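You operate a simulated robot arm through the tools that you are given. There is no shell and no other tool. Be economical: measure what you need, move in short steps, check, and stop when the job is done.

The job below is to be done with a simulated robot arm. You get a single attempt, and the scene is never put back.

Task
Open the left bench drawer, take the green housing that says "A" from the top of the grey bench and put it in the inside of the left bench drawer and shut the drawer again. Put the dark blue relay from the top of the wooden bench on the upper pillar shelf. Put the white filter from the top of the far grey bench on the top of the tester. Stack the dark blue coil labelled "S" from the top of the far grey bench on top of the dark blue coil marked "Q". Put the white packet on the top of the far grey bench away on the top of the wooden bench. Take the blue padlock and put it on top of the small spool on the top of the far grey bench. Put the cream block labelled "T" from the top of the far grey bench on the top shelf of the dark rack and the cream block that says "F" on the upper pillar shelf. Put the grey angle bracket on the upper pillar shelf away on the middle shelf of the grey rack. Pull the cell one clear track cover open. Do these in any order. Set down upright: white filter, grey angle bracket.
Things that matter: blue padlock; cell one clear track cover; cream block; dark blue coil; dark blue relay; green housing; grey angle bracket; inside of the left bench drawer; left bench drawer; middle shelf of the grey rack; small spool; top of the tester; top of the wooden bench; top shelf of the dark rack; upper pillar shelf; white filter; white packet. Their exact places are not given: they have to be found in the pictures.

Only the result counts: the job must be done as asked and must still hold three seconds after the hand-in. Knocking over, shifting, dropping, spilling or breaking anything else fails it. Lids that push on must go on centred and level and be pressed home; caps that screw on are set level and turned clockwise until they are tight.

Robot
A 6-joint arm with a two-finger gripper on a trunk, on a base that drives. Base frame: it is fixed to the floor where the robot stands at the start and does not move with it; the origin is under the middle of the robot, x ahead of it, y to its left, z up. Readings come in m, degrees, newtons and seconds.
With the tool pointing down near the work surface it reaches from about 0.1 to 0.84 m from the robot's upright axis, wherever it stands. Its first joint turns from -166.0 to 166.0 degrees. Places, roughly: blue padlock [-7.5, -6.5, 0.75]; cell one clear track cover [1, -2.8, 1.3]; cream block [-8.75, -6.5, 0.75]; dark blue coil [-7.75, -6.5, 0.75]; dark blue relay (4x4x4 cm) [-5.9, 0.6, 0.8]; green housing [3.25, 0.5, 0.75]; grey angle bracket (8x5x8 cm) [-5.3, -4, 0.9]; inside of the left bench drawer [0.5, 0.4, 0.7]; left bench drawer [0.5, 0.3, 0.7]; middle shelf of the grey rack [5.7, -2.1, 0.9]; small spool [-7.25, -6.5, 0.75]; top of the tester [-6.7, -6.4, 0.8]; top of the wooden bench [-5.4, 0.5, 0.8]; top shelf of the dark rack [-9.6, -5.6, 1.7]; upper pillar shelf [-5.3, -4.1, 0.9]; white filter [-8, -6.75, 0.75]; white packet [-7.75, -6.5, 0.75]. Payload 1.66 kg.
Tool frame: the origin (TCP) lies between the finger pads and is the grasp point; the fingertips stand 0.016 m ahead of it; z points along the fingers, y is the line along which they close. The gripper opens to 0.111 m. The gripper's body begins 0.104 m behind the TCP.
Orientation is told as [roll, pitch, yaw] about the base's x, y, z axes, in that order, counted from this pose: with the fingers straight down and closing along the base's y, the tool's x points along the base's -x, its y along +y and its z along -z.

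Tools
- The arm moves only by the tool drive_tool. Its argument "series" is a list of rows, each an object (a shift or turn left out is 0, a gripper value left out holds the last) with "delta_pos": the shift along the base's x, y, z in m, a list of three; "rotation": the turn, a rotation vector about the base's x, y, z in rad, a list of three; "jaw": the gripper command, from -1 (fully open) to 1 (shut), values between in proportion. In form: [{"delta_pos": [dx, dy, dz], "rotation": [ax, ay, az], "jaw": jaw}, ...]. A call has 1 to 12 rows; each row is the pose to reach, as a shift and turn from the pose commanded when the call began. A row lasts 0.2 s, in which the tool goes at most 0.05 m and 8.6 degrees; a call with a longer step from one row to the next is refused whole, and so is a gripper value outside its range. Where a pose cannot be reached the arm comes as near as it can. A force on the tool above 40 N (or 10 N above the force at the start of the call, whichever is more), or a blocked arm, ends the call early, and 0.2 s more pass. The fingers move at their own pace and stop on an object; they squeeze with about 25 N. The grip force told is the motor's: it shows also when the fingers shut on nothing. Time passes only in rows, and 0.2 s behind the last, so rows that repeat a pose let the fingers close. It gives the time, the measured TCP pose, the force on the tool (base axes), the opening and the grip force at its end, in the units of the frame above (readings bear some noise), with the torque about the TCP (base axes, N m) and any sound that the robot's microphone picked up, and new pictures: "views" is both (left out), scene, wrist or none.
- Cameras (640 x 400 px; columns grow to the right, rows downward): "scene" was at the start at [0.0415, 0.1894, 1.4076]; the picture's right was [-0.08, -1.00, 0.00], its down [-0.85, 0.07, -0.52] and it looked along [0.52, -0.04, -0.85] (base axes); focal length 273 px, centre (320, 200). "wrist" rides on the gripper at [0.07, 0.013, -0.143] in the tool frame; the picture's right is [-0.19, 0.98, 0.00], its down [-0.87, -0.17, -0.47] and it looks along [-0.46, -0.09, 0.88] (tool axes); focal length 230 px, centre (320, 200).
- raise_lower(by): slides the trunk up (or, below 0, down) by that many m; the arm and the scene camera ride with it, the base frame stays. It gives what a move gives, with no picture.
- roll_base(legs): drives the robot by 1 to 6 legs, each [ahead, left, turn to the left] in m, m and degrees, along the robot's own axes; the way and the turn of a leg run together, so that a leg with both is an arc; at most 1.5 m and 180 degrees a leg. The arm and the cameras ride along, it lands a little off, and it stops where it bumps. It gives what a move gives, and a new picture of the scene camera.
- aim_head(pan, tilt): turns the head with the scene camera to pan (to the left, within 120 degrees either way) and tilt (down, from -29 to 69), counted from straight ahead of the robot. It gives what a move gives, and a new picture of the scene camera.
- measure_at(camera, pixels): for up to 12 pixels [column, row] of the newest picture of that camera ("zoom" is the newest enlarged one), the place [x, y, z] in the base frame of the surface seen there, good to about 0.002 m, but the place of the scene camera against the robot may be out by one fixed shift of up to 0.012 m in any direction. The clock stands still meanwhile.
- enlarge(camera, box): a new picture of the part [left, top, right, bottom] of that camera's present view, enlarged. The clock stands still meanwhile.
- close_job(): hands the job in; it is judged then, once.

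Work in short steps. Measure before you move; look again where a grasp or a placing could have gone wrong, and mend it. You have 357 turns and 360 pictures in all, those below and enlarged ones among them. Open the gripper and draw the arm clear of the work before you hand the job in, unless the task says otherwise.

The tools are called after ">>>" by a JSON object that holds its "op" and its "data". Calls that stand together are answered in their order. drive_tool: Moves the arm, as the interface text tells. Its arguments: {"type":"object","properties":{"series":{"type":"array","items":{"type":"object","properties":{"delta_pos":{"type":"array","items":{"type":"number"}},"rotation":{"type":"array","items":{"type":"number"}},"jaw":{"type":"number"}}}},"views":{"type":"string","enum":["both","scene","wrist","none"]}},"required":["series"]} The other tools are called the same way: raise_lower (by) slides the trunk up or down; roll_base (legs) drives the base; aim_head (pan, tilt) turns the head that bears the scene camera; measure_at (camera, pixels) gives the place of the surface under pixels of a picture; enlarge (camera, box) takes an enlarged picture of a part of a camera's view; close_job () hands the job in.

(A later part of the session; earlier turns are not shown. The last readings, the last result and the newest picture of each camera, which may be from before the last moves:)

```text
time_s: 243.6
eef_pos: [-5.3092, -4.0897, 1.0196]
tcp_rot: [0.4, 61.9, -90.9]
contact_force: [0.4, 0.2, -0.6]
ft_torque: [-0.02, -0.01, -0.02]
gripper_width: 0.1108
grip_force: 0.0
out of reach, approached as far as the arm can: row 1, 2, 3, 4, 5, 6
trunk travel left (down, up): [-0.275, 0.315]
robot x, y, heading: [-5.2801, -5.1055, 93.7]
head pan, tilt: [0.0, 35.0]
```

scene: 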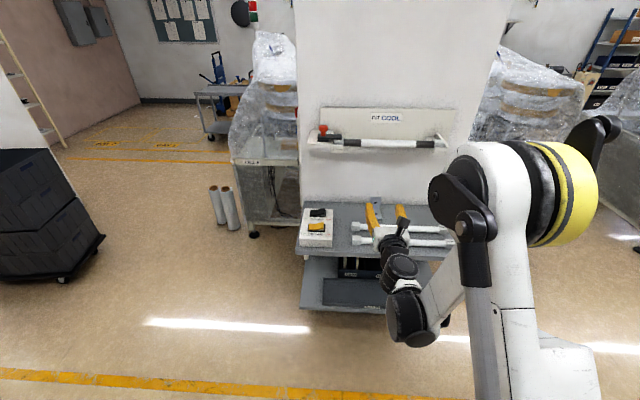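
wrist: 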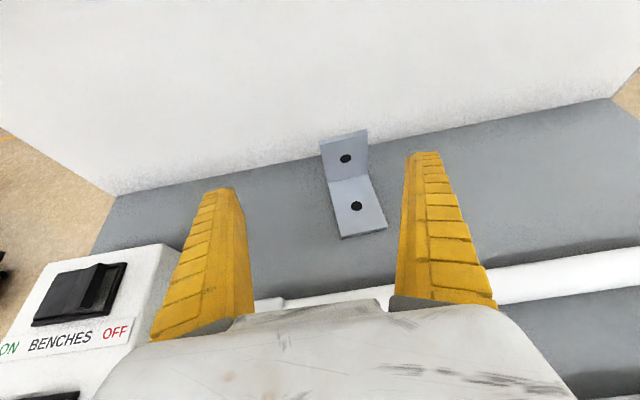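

Too far out. Retract the arm, move the base 0.2 m closer and square it up.

>>> {"op": "drive_tool", "data": {"series": [{"delta_pos": [0, -0.04, 0.025]}, {"delta_pos": [0, -0.08, 0.05]}, {"delta_pos": [0, -0.12, 0.075]}, {"delta_pos": [0, -0.165, 0.09]}, {"delta_pos": [0, -0.21, 0.09]}], "views": "none"}}

>>> {"op": "roll_base", "data": {"legs": [[0.2, -0.04, -2.5]]}}

>>> {"op": "drive_tool", "data": {"series": [{"delta_pos": [0, 0, 0.0]}], "views": "wrist"}}

```text
time_s: 244.8
eef_pos: [-5.3096, -4.3061, 1.1106]
tcp_rot: [0.2, 61.9, -90.3]
contact_force: [0.5, 0.2, 0.0]
ft_torque: [0.01, 0.01, 0.03]
gripper_width: 0.1111
grip_force: 0.0
out of reach, approached as far as the arm can: row 1, 2
trunk travel left (down, up): [-0.275, 0.315]
robot x, y, heading: [-5.2779, -5.1032, 93.7]
head pan, tilt: [0.0, 35.0]
```

```text
time_s: 246.4
eef_pos: [-5.2428, -4.1034, 1.109]
tcp_rot: [0.2, 61.8, -92.8]
contact_force: [0.2, 0.4, -0.5]
ft_torque: [-0.02, -0.03, 0.06]
gripper_width: 0.1108
grip_force: 0.0
trunk travel left (down, up): [-0.275, 0.315]
robot x, y, heading: [-5.2506, -4.906, 90.9]
head pan, tilt: [0.0, 35.0]
```

scene: 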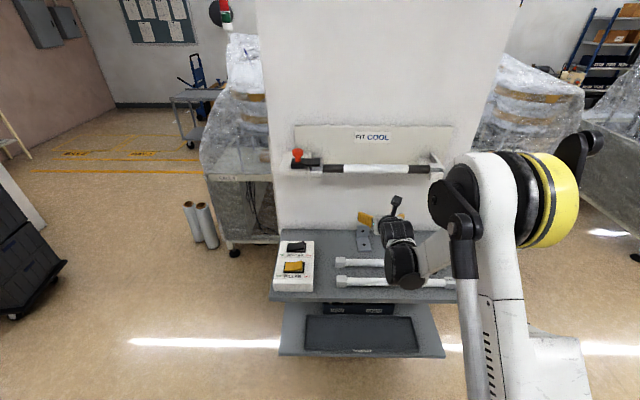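

```text
time_s: 246.8
eef_pos: [-5.2424, -4.1044, 1.1091]
tcp_rot: [0.2, 61.8, -92.8]
contact_force: [-0.3, -0.3, 0.0]
ft_torque: [0.02, 0.01, 0.01]
gripper_width: 0.1107
grip_force: 0.1
trunk travel left (down, up): [-0.275, 0.315]
robot x, y, heading: [-5.2491, -4.9068, 91.1]
head pan, tilt: [0.0, 35.0]
```

wrist: 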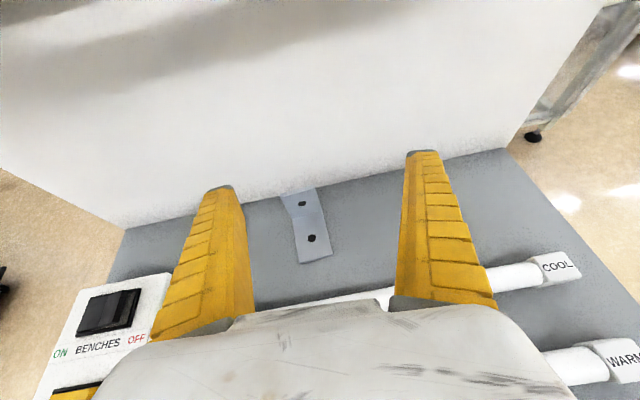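

Now go to the bracket: delta (-0.034, 0.092, -0.141).

>>> {"op": "drive_tool", "data": {"series": [{"delta_pos": [-0.02, 0.02, -0.02], "rotation": [0, 0, 0.03]}, {"delta_pos": [-0.034, 0.04, -0.045], "rotation": [0, 0, 0.04]}, {"delta_pos": [-0.034, 0.06, -0.08], "rotation": [0, 0, 0.04]}, {"delta_pos": [-0.034, 0.08, -0.115], "rotation": [0, 0, 0.04]}, {"delta_pos": [-0.034, 0.092, -0.141], "rotation": [0, 0, 0.04]}], "views": "both"}}

```text
time_s: 248.0
eef_pos: [-5.2791, -4.0107, 0.966]
tcp_rot: [0.4, 61.7, -90.8]
contact_force: [-0.1, 0.5, -1.0]
ft_torque: [0.04, 0.01, 0.01]
gripper_width: 0.1112
grip_force: 0.1
trunk travel left (down, up): [-0.275, 0.315]
robot x, y, heading: [-5.2485, -4.9078, 90.9]
head pan, tilt: [0.0, 35.0]
```

scene: 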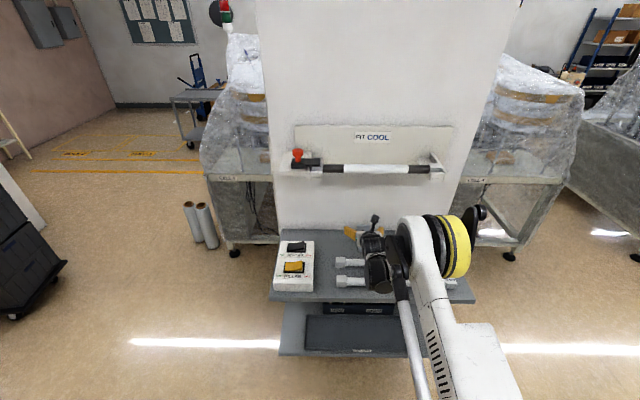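
wrist: 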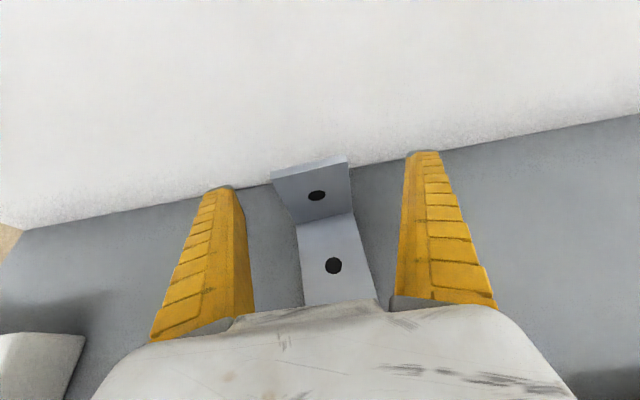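

Fingers straddle the leaf. Close and lift straight up.

>>> {"op": "drive_tool", "data": {"series": [{"jaw": 0.3}, {"jaw": 1}, {"jaw": 1}, {"jaw": 1}], "views": "wrist"}}

>>> {"op": "drive_tool", "data": {"series": [{"delta_pos": [0, 0, 0.02]}, {"delta_pos": [0, 0, 0.05]}, {"delta_pos": [0, -0.02, 0.09]}, {"delta_pos": [0, -0.06, 0.11]}, {"delta_pos": [0, -0.1, 0.13]}, {"delta_pos": [0, -0.14, 0.15]}, {"delta_pos": [0, -0.18, 0.17]}, {"delta_pos": [0, -0.22, 0.18]}], "views": "wrist"}}

```text
time_s: 249.0
eef_pos: [-5.279, -4.0126, 0.9676]
tcp_rot: [0.3, 61.9, -90.6]
contact_force: [0.4, -1.6, 2.1]
ft_torque: [0.02, -0.06, -0.02]
gripper_width: 0.0465
grip_force: 25.4
trunk travel left (down, up): [-0.275, 0.315]
robot x, y, heading: [-5.2482, -4.9045, 91.0]
head pan, tilt: [0.0, 35.0]
```

wrist: 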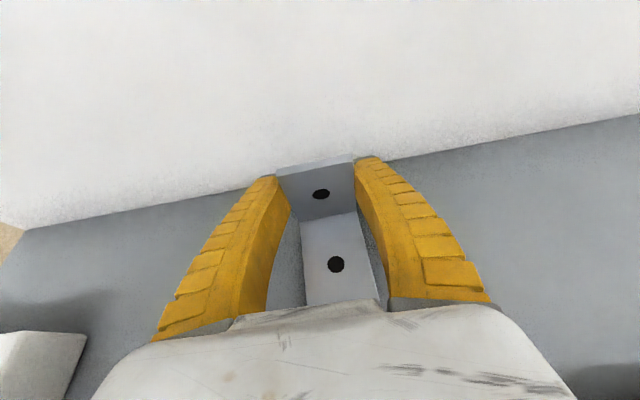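

```text
time_s: 250.8
eef_pos: [-5.2772, -4.2342, 1.1489]
tcp_rot: [0.2, 62.0, -90.4]
contact_force: [0.0, 0.3, -2.4]
ft_torque: [0.01, 0.0, -0.02]
gripper_width: 0.0459
grip_force: 25.2
trunk travel left (down, up): [-0.275, 0.315]
robot x, y, heading: [-5.25, -4.9079, 90.9]
head pan, tilt: [0.0, 35.0]
```

wrist: 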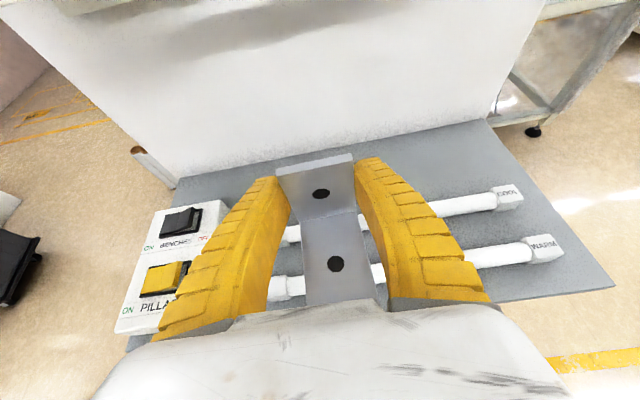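

Bracket held. Drive east to the grey rack: turn right, move along the corridor at y≈-4.5.

>>> {"op": "roll_base", "data": {"legs": [[-0.1, 0, 0], [0, 0, -91], [1.5, 0.5, 0], [1.5, 0, 0], [1.5, 0, 0], [1.5, 0, 0]]}}

>>> {"op": "aim_head", "data": {"pan": 10, "tilt": 20}}

```text
refused: leg 3 is longer than a leg can be; nothing moved
```

```text
time_s: 251.6
eef_pos: [-5.2774, -4.2322, 1.1485]
tcp_rot: [0.4, 61.8, -90.5]
contact_force: [0.7, -0.1, -2.4]
ft_torque: [0.04, 0.01, -0.01]
gripper_width: 0.0459
grip_force: 24.9
trunk travel left (down, up): [-0.275, 0.315]
robot x, y, heading: [-5.2482, -4.904, 90.9]
head pan, tilt: [10.0, 20.0]
```

scene: 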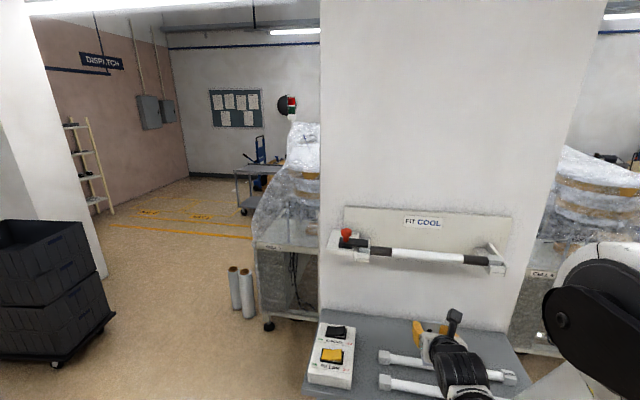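

>>> {"op": "roll_base", "data": {"legs": [[-0.1, 0, 0], [0, 0, -91], [1.3, 0.5, 0], [1.5, 0, 0], [1.5, 0, 0], [1.5, 0, 0]]}}

>>> {"op": "aim_head", "data": {"pan": 10, "tilt": 20}}

```text
time_s: 284.3
eef_pos: [1.2516, -4.7847, 1.1475]
tcp_rot: [0.3, 61.8, 176.0]
contact_force: [-0.4, 0.4, -1.7]
ft_torque: [-0.01, -0.02, -0.03]
gripper_width: 0.0458
grip_force: 25.0
trunk travel left (down, up): [-0.275, 0.315]
robot x, y, heading: [0.5761, -4.7669, -2.7]
head pan, tilt: [10.0, 20.0]
```

scene: 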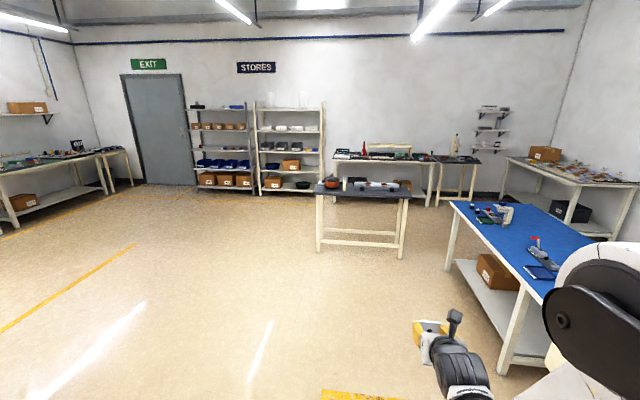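

```text
time_s: 284.9
eef_pos: [1.251, -4.7849, 1.1488]
tcp_rot: [0.3, 61.8, 175.9]
contact_force: [0.4, -0.3, -2.1]
ft_torque: [-0.02, -0.03, -0.01]
gripper_width: 0.0456
grip_force: 25.0
trunk travel left (down, up): [-0.275, 0.315]
robot x, y, heading: [0.5764, -4.7697, -2.6]
head pan, tilt: [10.0, 20.0]
```

scene: 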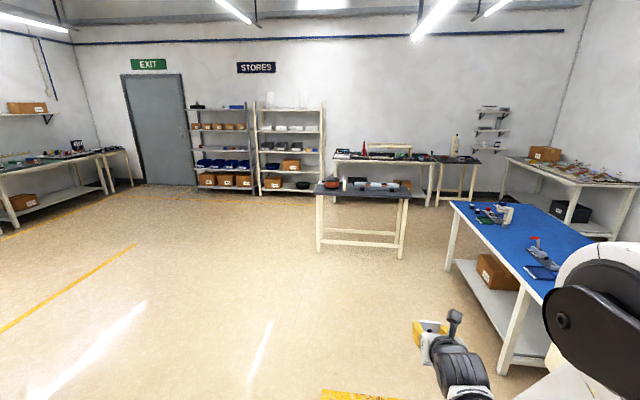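

Measure the grey rack's shelves (left rack, around column 222).

>>> {"op": "enlarge", "data": {"camera": "scene", "box": [180, 95, 340, 195]}}

>>> {"op": "measure_at", "data": {"camera": "scene", "pixels": [[215, 109], [215, 130], [215, 149], [215, 168], [220, 188], [190, 150], [250, 150], [254, 160], [292, 108], [292, 152]]}}

```text
4.00 times, centred on (260, 145) of scene
```

zoom: 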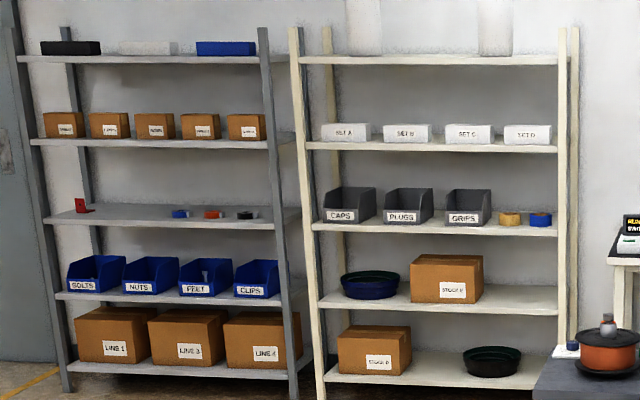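

```text
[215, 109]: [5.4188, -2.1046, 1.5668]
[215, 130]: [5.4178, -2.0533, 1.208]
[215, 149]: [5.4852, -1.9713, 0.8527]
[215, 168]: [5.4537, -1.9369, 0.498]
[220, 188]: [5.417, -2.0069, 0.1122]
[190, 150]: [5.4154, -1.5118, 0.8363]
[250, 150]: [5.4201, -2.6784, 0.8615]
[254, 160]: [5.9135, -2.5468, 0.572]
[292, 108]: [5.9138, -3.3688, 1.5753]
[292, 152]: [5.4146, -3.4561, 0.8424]
```

Middle shelf is z≈0.855, front x 5.415; free place about y≈-1.85. Check the black and blue tables for the driving path.

>>> {"op": "measure_at", "data": {"camera": "scene", "pixels": [[316, 190], [408, 192], [448, 205], [500, 370], [322, 250], [540, 300]]}}

```text
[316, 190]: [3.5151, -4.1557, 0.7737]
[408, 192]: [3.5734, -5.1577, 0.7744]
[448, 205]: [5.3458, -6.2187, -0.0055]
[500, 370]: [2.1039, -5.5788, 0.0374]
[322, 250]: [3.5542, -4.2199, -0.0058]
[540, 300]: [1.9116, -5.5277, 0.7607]
```

Clear. Drive east, north, then east to the rack.

>>> {"op": "roll_base", "data": {"legs": [[0, 0, 2.7], [1.45, 0, 0], [0, 1.47, 0], [0, 1.45, 0], [1.4, 0, 0], [0.9, 0, 0]]}}

>>> {"op": "aim_head", "data": {"pan": 5, "tilt": 25}}

```text
time_s: 317.2
eef_pos: [5.1651, -2.0381, 1.1492]
tcp_rot: [0.2, 61.8, 175.2]
contact_force: [-0.6, 0.1, -1.6]
ft_torque: [0.0, -0.03, 0.01]
gripper_width: 0.0455
grip_force: 25.3
trunk travel left (down, up): [-0.275, 0.315]
robot x, y, heading: [4.486, -2.0118, -3.3]
head pan, tilt: [10.0, 20.0]
```

scene: 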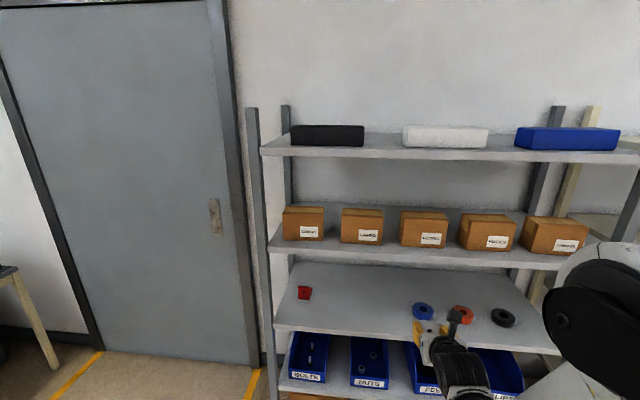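

```text
time_s: 317.8
eef_pos: [5.1635, -2.0397, 1.1492]
tcp_rot: [0.3, 61.8, 175.1]
contact_force: [-0.1, 0.0, -1.2]
ft_torque: [-0.01, -0.03, 0.02]
gripper_width: 0.0456
grip_force: 24.5
trunk travel left (down, up): [-0.275, 0.315]
robot x, y, heading: [4.4924, -2.016, -3.5]
head pan, tilt: [5.0, 25.0]
```

scene: 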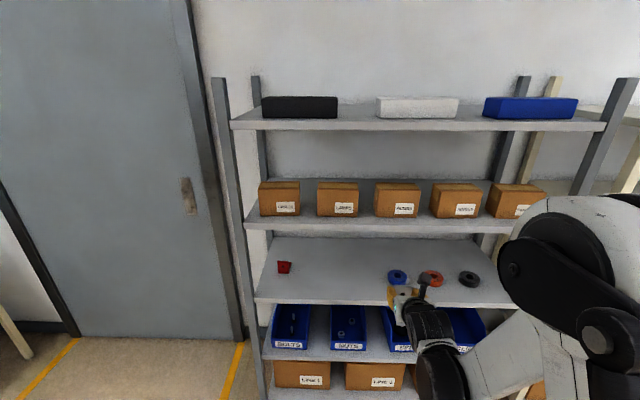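

Measure the middle shelf's free area between the red item (284,267) and blue tape (396,277).

>>> {"op": "measure_at", "data": {"camera": "scene", "pixels": [[340, 265], [340, 295], [340, 245], [284, 267], [396, 277], [340, 222], [258, 295], [345, 302]]}}

```text
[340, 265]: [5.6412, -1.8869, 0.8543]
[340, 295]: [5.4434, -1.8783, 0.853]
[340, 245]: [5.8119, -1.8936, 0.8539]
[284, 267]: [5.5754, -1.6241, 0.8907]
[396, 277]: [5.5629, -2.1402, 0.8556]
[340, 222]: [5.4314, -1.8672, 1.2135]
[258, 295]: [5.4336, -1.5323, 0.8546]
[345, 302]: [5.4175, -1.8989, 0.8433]
```

Target TCP ≈ (5.56, -1.88), shelf z ≈0.86 in the arm's frame. Lower the arm to z≈0.99 in front of the shelf, square up and move in.

>>> {"op": "drive_tool", "data": {"series": [{"delta_pos": [0, 0, -0.04]}, {"delta_pos": [0, 0, -0.08]}, {"delta_pos": [0, 0, -0.12]}, {"delta_pos": [0, 0, -0.16]}], "views": "none"}}

>>> {"op": "roll_base", "data": {"legs": [[0, 0.115, 3.5], [0.17, 0, 0]]}}

>>> {"op": "drive_tool", "data": {"series": [{"delta_pos": [0, 0, 0]}], "views": "wrist"}}

```text
time_s: 318.8
eef_pos: [5.2279, -2.0405, 1.0343]
tcp_rot: [0.3, 61.7, 175.2]
contact_force: [0.1, -0.6, -2.5]
ft_torque: [0.02, -0.02, 0.02]
gripper_width: 0.0457
grip_force: 25.5
out of reach, approached as far as the arm can: row 2, 3, 4
trunk travel left (down, up): [-0.275, 0.315]
robot x, y, heading: [4.492, -2.0149, -3.3]
head pan, tilt: [5.0, 25.0]
```

```text
time_s: 321.1
eef_pos: [5.399, -1.879, 1.0343]
tcp_rot: [0.3, 61.8, 178.9]
contact_force: [1.3, 0.2, -1.4]
ft_torque: [-0.01, -0.03, -0.02]
gripper_width: 0.0456
grip_force: 24.8
trunk travel left (down, up): [-0.275, 0.315]
robot x, y, heading: [4.6675, -1.8981, 0.3]
head pan, tilt: [5.0, 25.0]
```

scene: 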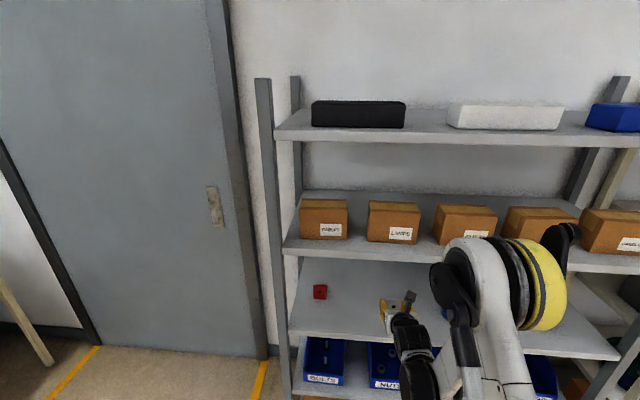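

```text
time_s: 321.5
eef_pos: [5.3997, -1.8779, 1.0347]
tcp_rot: [0.3, 61.7, 178.8]
contact_force: [-0.5, 0.1, -2.2]
ft_torque: [-0.03, 0.01, 0.02]
gripper_width: 0.0456
grip_force: 25.0
trunk travel left (down, up): [-0.275, 0.315]
robot x, y, heading: [4.6595, -1.8996, 0.3]
head pan, tilt: [5.0, 25.0]
```

wrist: 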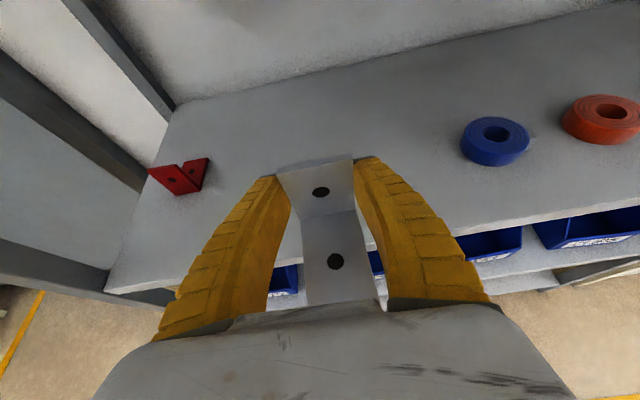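

Lower the trunk 0.09 m, then measure the shelf with the wrist camera.

>>> {"op": "raise_lower", "data": {"by": -0.09}}

>>> {"op": "drive_tool", "data": {"series": [{"delta_pos": [0.04, 0, 0]}, {"delta_pos": [0.08, 0, 0]}, {"delta_pos": [0.12, 0, 0]}, {"delta_pos": [0.16, 0, -0.01]}], "views": "both"}}

>>> {"op": "measure_at", "data": {"camera": "wrist", "pixels": [[250, 180], [380, 140], [300, 130], [400, 200], [280, 275]]}}

```text
time_s: 322.8
eef_pos: [5.3986, -1.879, 0.9458]
tcp_rot: [0.3, 61.7, 178.8]
contact_force: [0.0, 0.0, -1.5]
ft_torque: [0.01, -0.02, 0.03]
gripper_width: 0.0456
grip_force: 24.9
trunk travel left (down, up): [-0.185, 0.405]
robot x, y, heading: [4.6627, -1.9029, 0.2]
head pan, tilt: [5.0, 25.0]
```

```text
time_s: 323.8
eef_pos: [5.5607, -1.8784, 0.9338]
tcp_rot: [0.3, 61.7, 178.8]
contact_force: [-0.3, -0.1, -1.2]
ft_torque: [-0.02, 0.0, 0.02]
gripper_width: 0.0458
grip_force: 24.8
trunk travel left (down, up): [-0.185, 0.405]
robot x, y, heading: [4.6635, -1.8988, 0.2]
head pan, tilt: [5.0, 25.0]
```

scene: 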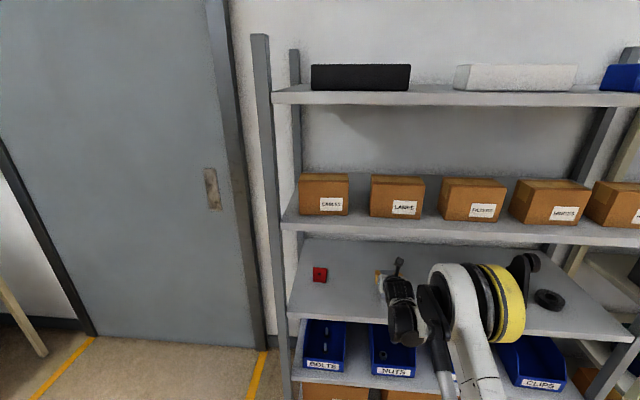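
wrist: 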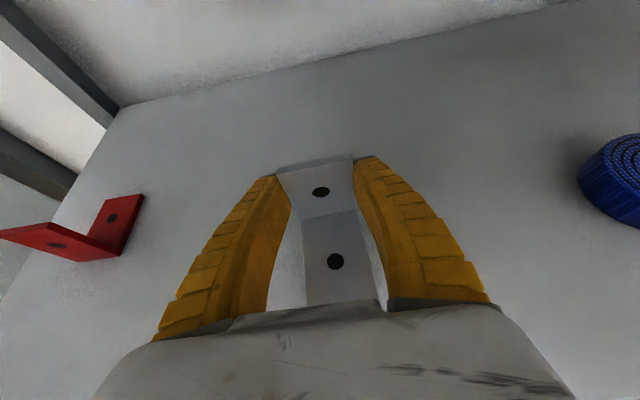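

```text
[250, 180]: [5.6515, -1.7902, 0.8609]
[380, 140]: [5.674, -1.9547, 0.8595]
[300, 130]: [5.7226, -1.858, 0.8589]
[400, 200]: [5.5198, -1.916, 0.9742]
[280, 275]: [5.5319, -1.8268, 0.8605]
```

Shelf z 0.860. Lower to TCP 0.908, then release.

>>> {"op": "drive_tool", "data": {"series": [{"delta_pos": [0, 0, -0.015]}, {"delta_pos": [0, 0, -0.022]}, {"delta_pos": [0, 0, -0.026]}, {"delta_pos": [0, 0, -0.027]}], "views": "none"}}

```text
time_s: 324.8
eef_pos: [5.5582, -1.8792, 0.9098]
tcp_rot: [0.3, 61.7, 178.7]
contact_force: [3.9, 0.6, 6.9]
ft_torque: [0.22, 0.48, -0.03]
gripper_width: 0.046
grip_force: 24.8
trunk travel left (down, up): [-0.185, 0.405]
robot x, y, heading: [4.6597, -1.9003, 0.2]
head pan, tilt: [5.0, 25.0]
```

Contact 7 N. Open and withdraw backward/upward along the tool axis.

>>> {"op": "drive_tool", "data": {"series": [{"jaw": 0.0}, {"jaw": -0.5}, {"jaw": -1}, {"jaw": -1}, {"delta_pos": [-0.03, 0, 0.016]}, {"delta_pos": [-0.07, 0, 0.037]}, {"delta_pos": [-0.11, 0, 0.058]}, {"delta_pos": [-0.15, 0, 0.08]}], "views": "wrist"}}

```text
time_s: 326.6
eef_pos: [5.4076, -1.8754, 0.9895]
tcp_rot: [0.3, 61.7, 178.8]
contact_force: [-0.1, 0.0, 0.6]
ft_torque: [-0.03, -0.03, -0.01]
gripper_width: 0.111
grip_force: 0.1
trunk travel left (down, up): [-0.185, 0.405]
robot x, y, heading: [4.6616, -1.9009, 0.1]
head pan, tilt: [5.0, 25.0]
```

wrist: 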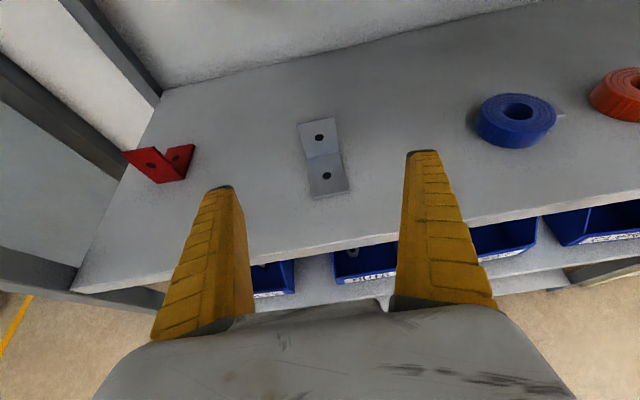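

Bracket stands upright on the middle shelf. Back off and restore the tool to pointing down with default yaw.

>>> {"op": "roll_base", "data": {"legs": [[-0.6, 0, 0]]}}

>>> {"op": "drive_tool", "data": {"series": [{"delta_pos": [-0.02, 0, 0.02], "rotation": [0, 0.13, 0]}, {"delta_pos": [-0.04, 0, 0.04], "rotation": [0, 0.26, 0]}, {"delta_pos": [-0.06, 0, 0.06], "rotation": [0, 0.39, 0]}, {"delta_pos": [-0.08, 0, 0.08], "rotation": [0, 0.52, 0]}, {"delta_pos": [-0.1, 0, 0.1], "rotation": [0, 0.65, 0]}, {"delta_pos": [-0.12, 0, 0.1], "rotation": [0, 0.78, 0]}, {"delta_pos": [-0.14, 0, 0.1], "rotation": [0, 0.91, 0]}, {"delta_pos": [-0.16, 0, 0.1], "rotation": [0, 1.04, 0]}, {"delta_pos": [-0.18, 0, 0.1], "rotation": [0, 1.08, 0]}], "views": "none"}}

>>> {"op": "drive_tool", "data": {"series": [{"rotation": [0, 0, -0.145]}, {"rotation": [0, 0, -0.29]}, {"rotation": [0, 0, -0.435]}, {"rotation": [0, 0, -0.58]}, {"rotation": [0, 0, -0.725]}, {"rotation": [0, 0, -0.87]}, {"rotation": [0, 0, -1.015]}, {"rotation": [0, 0, -1.16]}, {"rotation": [0, 0, -1.305]}, {"rotation": [0, 0, -1.45]}, {"rotation": [0, 0, -1.595]}, {"rotation": [0, 0, -1.74]}], "views": "none"}}

>>> {"op": "drive_tool", "data": {"series": [{"rotation": [0, 0, -0.145]}, {"rotation": [0, 0, -0.29]}, {"rotation": [0, 0, -0.435]}, {"rotation": [0, 0, -0.58]}, {"rotation": [0, 0, -0.725]}, {"rotation": [0, 0, -0.87]}, {"rotation": [0, 0, -1.015]}, {"rotation": [0, 0, -1.16]}, {"rotation": [0, 0, -1.305]}, {"rotation": [0, 0, -1.38]}], "views": "none"}}

```text
time_s: 330.0
eef_pos: [4.8012, -1.8739, 0.9887]
tcp_rot: [0.3, 61.8, 179.5]
contact_force: [-0.7, -0.3, 0.0]
ft_torque: [0.0, -0.01, -0.01]
gripper_width: 0.1106
grip_force: 0.1
trunk travel left (down, up): [-0.185, 0.405]
robot x, y, heading: [4.0542, -1.9097, 0.9]
head pan, tilt: [5.0, 25.0]
```

scene: 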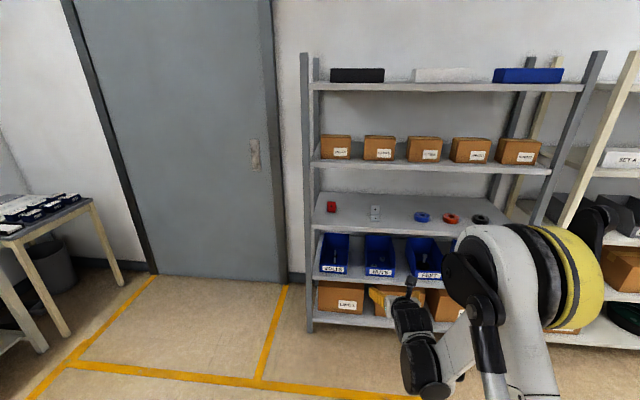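

```text
time_s: 332.0
eef_pos: [4.619, -1.8518, 1.0876]
tcp_rot: [1.1, -0.2, 178.7]
contact_force: [-0.2, -0.4, 0.0]
ft_torque: [0.0, 0.0, -0.01]
gripper_width: 0.111
grip_force: 0.1
out of reach, approached as far as the arm can: row 4, 5, 6, 7, 8, 9
trunk travel left (down, up): [-0.185, 0.405]
robot x, y, heading: [4.0512, -1.905, 1.0]
head pan, tilt: [5.0, 25.0]
```

```text
time_s: 334.6
eef_pos: [4.6192, -1.8487, 1.0881]
tcp_rot: [0.7, -0.2, 80.1]
contact_force: [-0.4, 0.3, -0.6]
ft_torque: [0.0, 0.02, 0.01]
gripper_width: 0.1109
grip_force: 0.0
trunk travel left (down, up): [-0.185, 0.405]
robot x, y, heading: [4.0557, -1.9048, 1.0]
head pan, tilt: [5.0, 25.0]
```

```text
time_s: 336.8
eef_pos: [4.6194, -1.8501, 1.0891]
tcp_rot: [0.7, -0.2, 0.9]
contact_force: [0.4, -0.1, -0.4]
ft_torque: [0.0, -0.02, 0.01]
gripper_width: 0.111
grip_force: 0.0
trunk travel left (down, up): [-0.185, 0.405]
robot x, y, heading: [4.054, -1.9063, 0.9]
head pan, tilt: [5.0, 25.0]
```

Now drive to the wooden bench: turn west and run along the aisle at y≈-1.0.

>>> {"op": "roll_base", "data": {"legs": [[0, 0, 179], [1.15, -0.9, 0], [1.5, 0, 0], [1.5, 0, 0], [1.5, 0, 0], [1.2, 0, 0]]}}

>>> {"op": "aim_head", "data": {"pan": -20, "tilt": 15}}

```text
time_s: 378.5
eef_pos: [-3.4451, -1.5733, 1.0892]
tcp_rot: [0.7, 0.0, -174.7]
contact_force: [0.0, 1.1, 0.1]
ft_torque: [0.02, 0.02, -0.02]
gripper_width: 0.1111
grip_force: 0.1
trunk travel left (down, up): [-0.185, 0.405]
robot x, y, heading: [-2.8872, -1.475, -174.8]
head pan, tilt: [5.0, 25.0]
```

scene: 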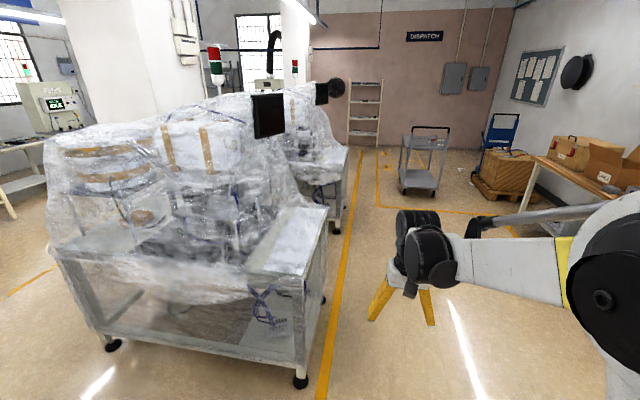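

```text
time_s: 379.4
eef_pos: [-3.445, -1.5755, 1.0892]
tcp_rot: [0.7, -0.3, -174.6]
contact_force: [-0.3, -0.9, 0.6]
ft_torque: [0.02, 0.04, 0.02]
gripper_width: 0.1108
grip_force: 0.0
trunk travel left (down, up): [-0.185, 0.405]
robot x, y, heading: [-2.8889, -1.4746, -174.5]
head pan, tilt: [-20.0, 15.0]
```

scene: 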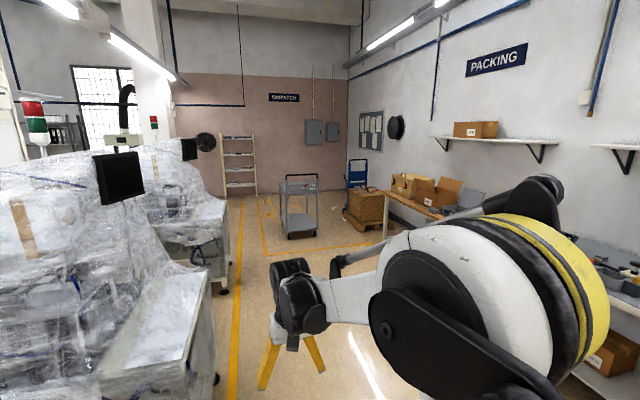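

Correct the heading, approach the wooden bench and turn right to face it.

>>> {"op": "roll_base", "data": {"legs": [[0, 0, -5.5], [1.4, -0.3, 0], [1.35, -0.3, 0], [0, 0, -90]]}}

>>> {"op": "aim_head", "data": {"pan": 0, "tilt": 35}}

```text
time_s: 397.4
eef_pos: [-5.6798, -0.2717, 1.0887]
tcp_rot: [0.6, -0.2, 88.3]
contact_force: [-0.9, -0.6, -0.8]
ft_torque: [0.01, 0.02, 0.01]
gripper_width: 0.1106
grip_force: 0.1
trunk travel left (down, up): [-0.185, 0.405]
robot x, y, heading: [-5.6504, -0.836, 88.3]
head pan, tilt: [-20.0, 15.0]
```

scene: 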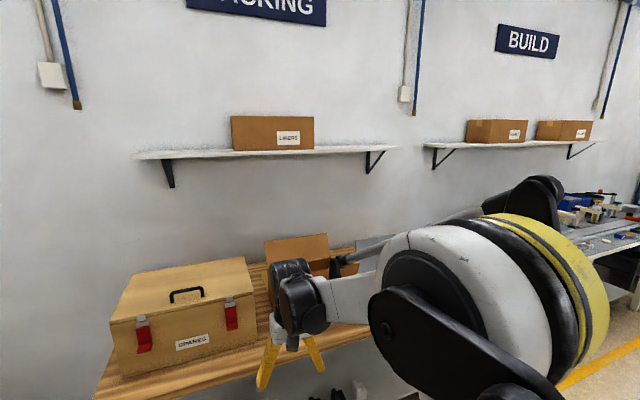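

```text
time_s: 398.2
eef_pos: [-5.6779, -0.2714, 1.0882]
tcp_rot: [0.7, -0.2, 88.3]
contact_force: [-1.0, -0.3, -0.4]
ft_torque: [0.01, -0.02, -0.03]
gripper_width: 0.111
grip_force: 0.0
trunk travel left (down, up): [-0.185, 0.405]
robot x, y, heading: [-5.6456, -0.8372, 88.5]
head pan, tilt: [0.0, 35.0]
```

scene: 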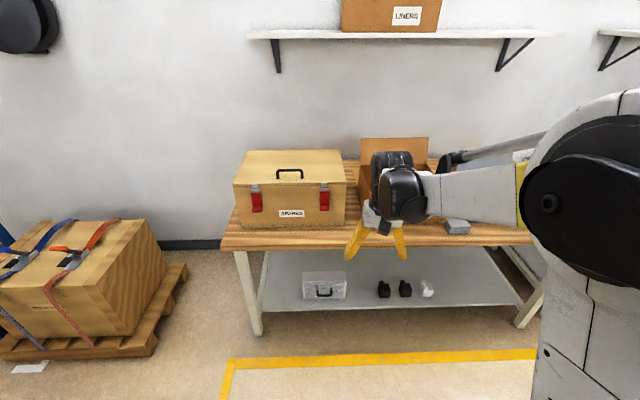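

The arm obstructs; swing it to the right and look from higher.

>>> {"op": "drive_tool", "data": {"series": [{"delta_pos": [0.04, -0.02, 0.02]}, {"delta_pos": [0.08, -0.04, 0.04]}, {"delta_pos": [0.12, -0.06, 0.06]}, {"delta_pos": [0.16, -0.08, 0.06]}, {"delta_pos": [0.2, -0.1, 0.06]}, {"delta_pos": [0.24, -0.12, 0.06]}, {"delta_pos": [0.28, -0.14, 0.06]}, {"delta_pos": [0.32, -0.16, 0.06]}, {"delta_pos": [0.36, -0.18, 0.06]}, {"delta_pos": [0.4, -0.2, 0.06]}], "views": "none"}}

>>> {"op": "raise_lower", "data": {"by": 0.2}}

>>> {"op": "aim_head", "data": {"pan": 0, "tilt": 40}}

>>> {"op": "enlarge", "data": {"camera": "scene", "box": [220, 120, 560, 300]}}

```text
time_s: 400.4
eef_pos: [-5.2771, -0.4732, 1.148]
tcp_rot: [0.7, -0.2, 88.3]
contact_force: [0.2, -0.5, -0.5]
ft_torque: [0.02, 0.0, -0.01]
gripper_width: 0.1109
grip_force: 0.0
trunk travel left (down, up): [-0.185, 0.405]
robot x, y, heading: [-5.6474, -0.8394, 88.4]
head pan, tilt: [0.0, 35.0]
```

```text
time_s: 402.6
eef_pos: [-5.2788, -0.4713, 1.3485]
tcp_rot: [0.7, -0.1, 88.3]
contact_force: [-0.5, -0.5, 0.0]
ft_torque: [0.0, -0.02, 0.03]
gripper_width: 0.1107
grip_force: 0.0
trunk travel left (down, up): [-0.385, 0.205]
robot x, y, heading: [-5.6532, -0.8363, 88.3]
head pan, tilt: [0.0, 35.0]
```

```text
time_s: 403.2
eef_pos: [-5.2788, -0.4721, 1.3486]
tcp_rot: [0.7, -0.2, 88.4]
contact_force: [0.0, 0.4, -0.1]
ft_torque: [0.0, 0.0, 0.01]
gripper_width: 0.1107
grip_force: 0.1
trunk travel left (down, up): [-0.385, 0.205]
robot x, y, heading: [-5.6473, -0.8364, 88.2]
head pan, tilt: [0.0, 40.0]
```

scene: 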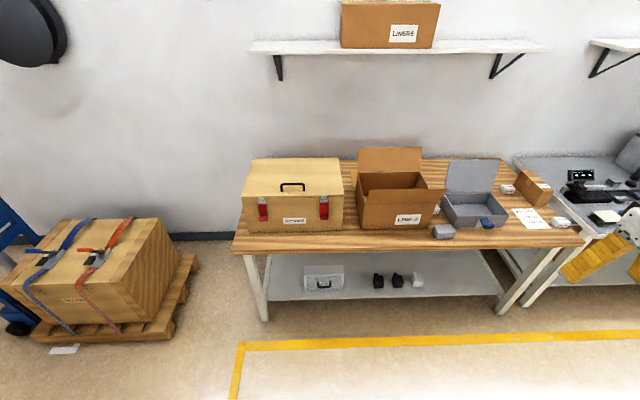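

```text
1.88 times, centred on (390, 210) of scene
```

zoom: 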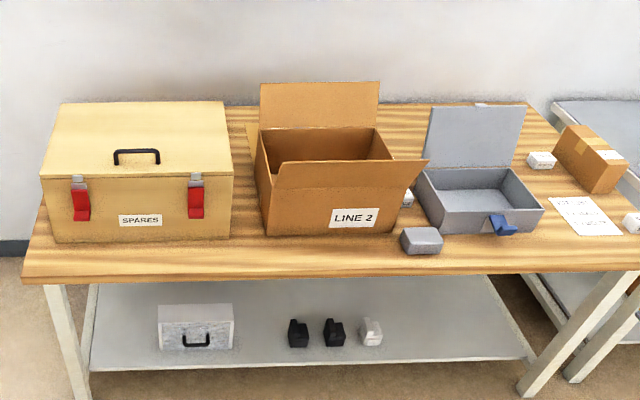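

No dark blue relay seen yet. Measure where the SPARES case and LINE 2 box are.

>>> {"op": "measure_at", "data": {"camera": "scene", "pixels": [[250, 230], [340, 230], [255, 165], [343, 165], [365, 225], [440, 195], [350, 170], [240, 250], [580, 240], [445, 205], [488, 222], [443, 232]]}}

```text
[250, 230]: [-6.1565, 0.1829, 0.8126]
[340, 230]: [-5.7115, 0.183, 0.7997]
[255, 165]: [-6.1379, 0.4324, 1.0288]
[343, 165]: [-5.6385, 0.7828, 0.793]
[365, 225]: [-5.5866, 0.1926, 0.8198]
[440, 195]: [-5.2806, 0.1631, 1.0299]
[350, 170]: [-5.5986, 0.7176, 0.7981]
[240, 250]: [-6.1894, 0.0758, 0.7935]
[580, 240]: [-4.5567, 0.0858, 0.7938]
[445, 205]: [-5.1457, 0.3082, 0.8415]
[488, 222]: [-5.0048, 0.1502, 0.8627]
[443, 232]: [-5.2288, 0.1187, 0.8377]
```

The relay should be behind the SPARES case (y≈0.6). Raise the head more to look over it.

>>> {"op": "raise_lower", "data": {"by": 0.2}}

>>> {"op": "roll_base", "data": {"legs": [[0.3, 0.2, 0]]}}

>>> {"op": "enlarge", "data": {"camera": "scene", "box": [220, 120, 460, 270]}}

```text
time_s: 405.4
eef_pos: [-5.2779, -0.4722, 1.5489]
tcp_rot: [0.7, -0.1, 88.3]
contact_force: [0.9, 0.2, 0.4]
ft_torque: [-0.05, -0.01, 0.02]
gripper_width: 0.1109
grip_force: 0.0
trunk travel left (down, up): [-0.585, 0.005]
robot x, y, heading: [-5.6497, -0.8357, 88.0]
head pan, tilt: [0.0, 40.0]
```

```text
time_s: 407.7
eef_pos: [-5.4722, -0.1738, 1.5483]
tcp_rot: [0.7, -0.2, 88.5]
contact_force: [0.0, 0.8, -0.4]
ft_torque: [-0.02, 0.0, 0.01]
gripper_width: 0.111
grip_force: 0.1
trunk travel left (down, up): [-0.585, 0.005]
robot x, y, heading: [-5.8408, -0.5395, 88.5]
head pan, tilt: [0.0, 40.0]
```

scene: 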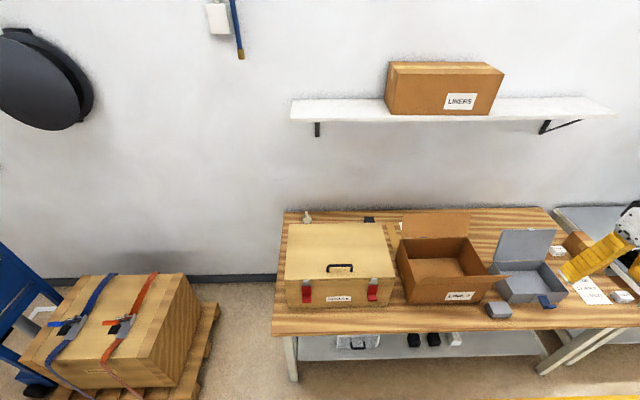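

```text
2.67 times, centred on (340, 195) of scene
```

zoom: 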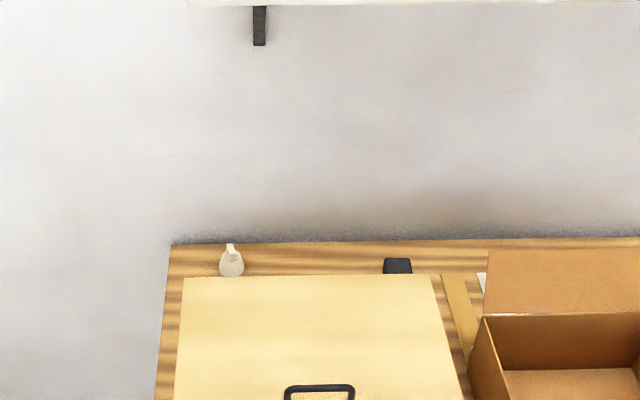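

A dark blue item is behind the case at (369,219). Measure and enlarge.

>>> {"op": "enlarge", "data": {"camera": "scene", "box": [340, 200, 404, 240]}}

>>> {"op": "measure_at", "data": {"camera": "zoom", "pixels": [[300, 180], [270, 180], [330, 180], [300, 200], [300, 215], [200, 200], [300, 160], [420, 250]]}}

```text
10.00 times, centred on (372, 220) of scene
```

zoom: 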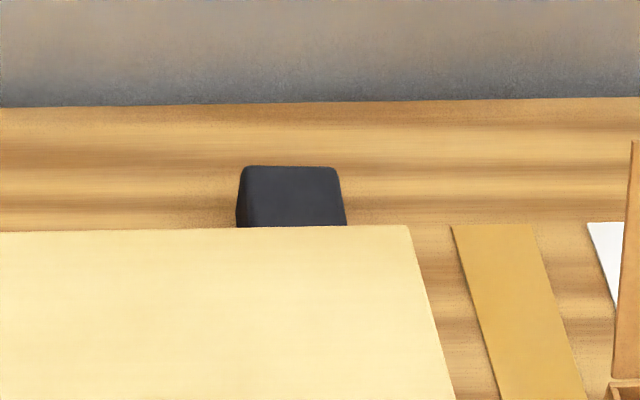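

```text
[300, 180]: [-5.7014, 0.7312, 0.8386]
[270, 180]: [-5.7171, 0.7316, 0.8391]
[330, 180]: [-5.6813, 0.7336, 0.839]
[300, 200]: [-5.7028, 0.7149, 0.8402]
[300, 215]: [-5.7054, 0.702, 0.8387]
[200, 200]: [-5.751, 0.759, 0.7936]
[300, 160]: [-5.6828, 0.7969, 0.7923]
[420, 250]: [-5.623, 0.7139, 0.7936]
```

The relay's top is at z 0.839, centre about (-5.70, 0.715). A wall shelf hangs above; measure its extent and the case's back edge.

>>> {"op": "measure_at", "data": {"camera": "scene", "pixels": [[295, 120], [450, 120], [600, 117], [300, 102], [318, 130], [340, 225], [385, 225], [430, 215], [405, 232], [470, 212], [300, 225], [306, 216]]}}

```text
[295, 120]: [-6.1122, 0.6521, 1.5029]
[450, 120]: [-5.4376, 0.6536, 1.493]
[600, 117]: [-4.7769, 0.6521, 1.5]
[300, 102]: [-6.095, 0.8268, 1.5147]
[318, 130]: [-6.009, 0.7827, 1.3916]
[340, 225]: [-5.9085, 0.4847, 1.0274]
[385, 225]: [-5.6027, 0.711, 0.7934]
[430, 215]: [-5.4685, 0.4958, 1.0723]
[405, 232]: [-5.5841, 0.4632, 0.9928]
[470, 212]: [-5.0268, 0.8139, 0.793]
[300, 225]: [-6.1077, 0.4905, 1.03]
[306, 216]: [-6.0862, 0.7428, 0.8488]
```

Wall shelf is at z 1.5 (y>0.65), case back at y 0.49. I position the base at x≈-5.70 and close to the bench (y≈-0.22).

>>> {"op": "roll_base", "data": {"legs": [[0, -0.14, 1.5], [0.32, 0, 0]]}}

>>> {"op": "drive_tool", "data": {"series": [{"delta_pos": [-0.04, 0.02, -0.02]}, {"delta_pos": [-0.08, 0.04, -0.04]}, {"delta_pos": [-0.12, 0.06, -0.06]}, {"delta_pos": [-0.16, 0.08, -0.08]}, {"delta_pos": [-0.2, 0.1, -0.1]}, {"delta_pos": [-0.24, 0.12, -0.12]}, {"delta_pos": [-0.28, 0.14, -0.14]}, {"delta_pos": [-0.32, 0.16, -0.16]}, {"delta_pos": [-0.36, 0.18, -0.18]}], "views": "both"}}

```text
time_s: 410.8
eef_pos: [-5.3465, 0.1602, 1.5481]
tcp_rot: [0.8, -0.1, 90.7]
contact_force: [-0.7, -0.4, 0.3]
ft_torque: [-0.04, -0.01, 0.01]
gripper_width: 0.1109
grip_force: 0.1
trunk travel left (down, up): [-0.585, 0.005]
robot x, y, heading: [-5.7028, -0.2196, 90.6]
head pan, tilt: [0.0, 40.0]
```

scene: 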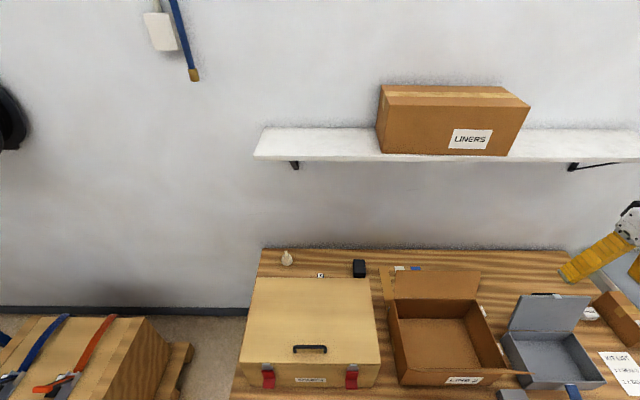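

```text
time_s: 412.8
eef_pos: [-5.7081, 0.3419, 1.3657]
tcp_rot: [0.6, -0.1, 90.6]
contact_force: [-1.0, -0.3, -0.5]
ft_torque: [-0.02, -0.06, -0.01]
gripper_width: 0.111
grip_force: 0.1
trunk travel left (down, up): [-0.585, 0.005]
robot x, y, heading: [-5.7025, -0.2168, 90.6]
head pan, tilt: [0.0, 40.0]
```

scene: 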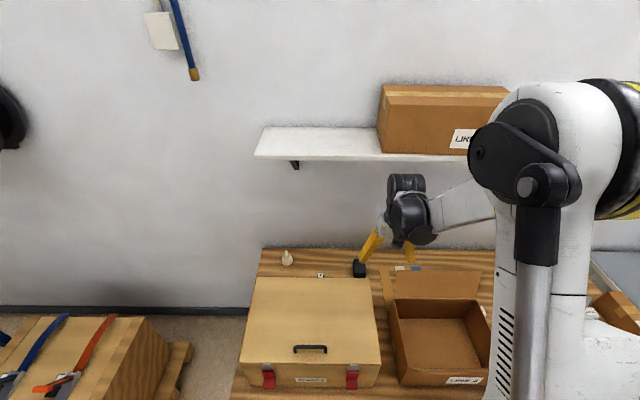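
wrist: 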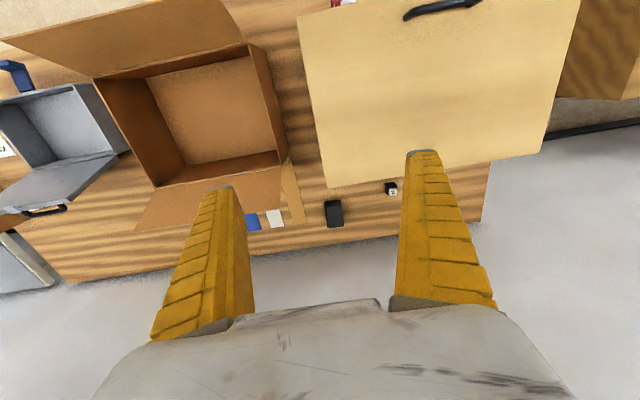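

Two candidates behind the case: (334,214) and (391,190). Enlarge.

>>> {"op": "enlarge", "data": {"camera": "wrist", "box": [310, 170, 406, 240]}}

>>> {"op": "measure_at", "data": {"camera": "wrist", "pixels": [[327, 203], [340, 202], [329, 225], [341, 224], [334, 214], [388, 186], [392, 192], [360, 215]]}}

```text
5.71 times, centred on (358, 205) of wrist
```

zoom: 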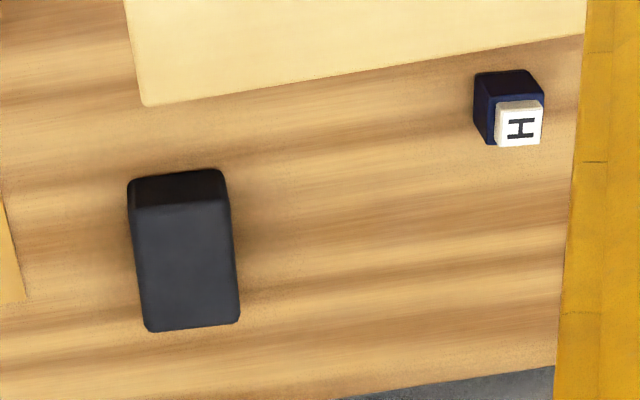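

```text
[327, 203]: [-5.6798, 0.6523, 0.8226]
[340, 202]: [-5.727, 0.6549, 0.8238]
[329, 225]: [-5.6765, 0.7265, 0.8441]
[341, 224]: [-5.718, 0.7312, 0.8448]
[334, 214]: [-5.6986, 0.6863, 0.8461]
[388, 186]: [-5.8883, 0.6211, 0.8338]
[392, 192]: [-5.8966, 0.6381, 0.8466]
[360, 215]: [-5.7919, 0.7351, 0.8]
```

The dark blue relay is the small cube "H" at about (-5.893, 0.632) — the other is a black block. Shift the base left 0.19 and a little closer.

>>> {"op": "roll_base", "data": {"legs": [[0, 0.19, 0], [0.05, 0, 0]]}}

>>> {"op": "drive_tool", "data": {"series": [{"delta_pos": [0, 0.04, -0.02]}, {"delta_pos": [0, 0.08, -0.04]}, {"delta_pos": [0, 0.12, -0.06]}, {"delta_pos": [0, 0.16, -0.08]}], "views": "wrist"}}

```text
time_s: 414.9
eef_pos: [-5.8973, 0.388, 1.3675]
tcp_rot: [0.7, -0.1, 90.6]
contact_force: [0.1, 0.5, 0.3]
ft_torque: [-0.03, -0.03, 0.02]
gripper_width: 0.1108
grip_force: 0.1
trunk travel left (down, up): [-0.585, 0.005]
robot x, y, heading: [-5.8944, -0.1694, 90.7]
head pan, tilt: [0.0, 40.0]
```

scene: 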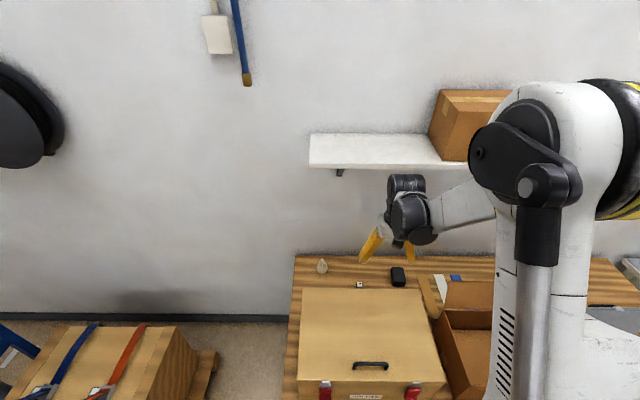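

```text
time_s: 415.9
eef_pos: [-5.8961, 0.5512, 1.2858]
tcp_rot: [0.7, -0.1, 90.5]
contact_force: [-0.3, 1.2, -0.1]
ft_torque: [-0.05, -0.03, -0.04]
gripper_width: 0.1108
grip_force: 0.0
trunk travel left (down, up): [-0.585, 0.005]
robot x, y, heading: [-5.8928, -0.1698, 90.3]
head pan, tilt: [0.0, 40.0]
```

wrist: 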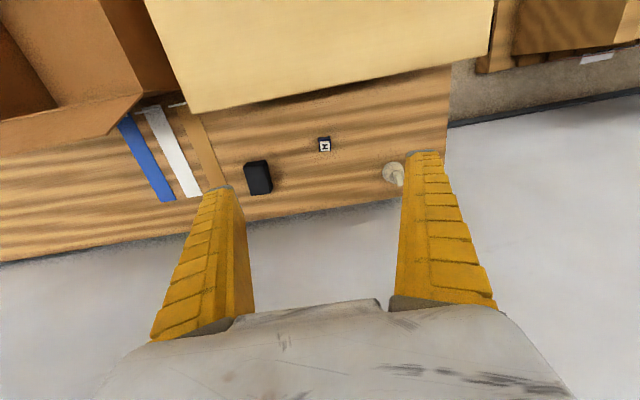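

>>> {"op": "enlarge", "data": {"camera": "wrist", "box": [304, 132, 344, 157]}}

>>> {"op": "measure_at", "data": {"camera": "zoom", "pixels": [[330, 210], [240, 120], [400, 110], [250, 290], [420, 280], [300, 100]]}}

```text
16.00 times, centred on (324, 144) of wrist
```

zoom: 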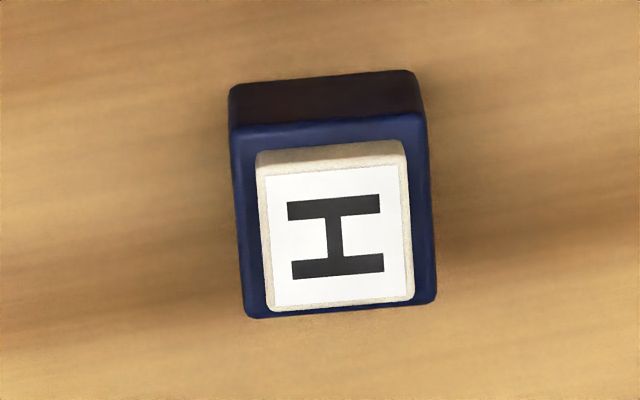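

```text
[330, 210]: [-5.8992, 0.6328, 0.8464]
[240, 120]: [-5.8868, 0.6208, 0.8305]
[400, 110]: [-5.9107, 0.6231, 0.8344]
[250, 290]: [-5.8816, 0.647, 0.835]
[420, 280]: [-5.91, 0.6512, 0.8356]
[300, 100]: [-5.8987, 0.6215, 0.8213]
```

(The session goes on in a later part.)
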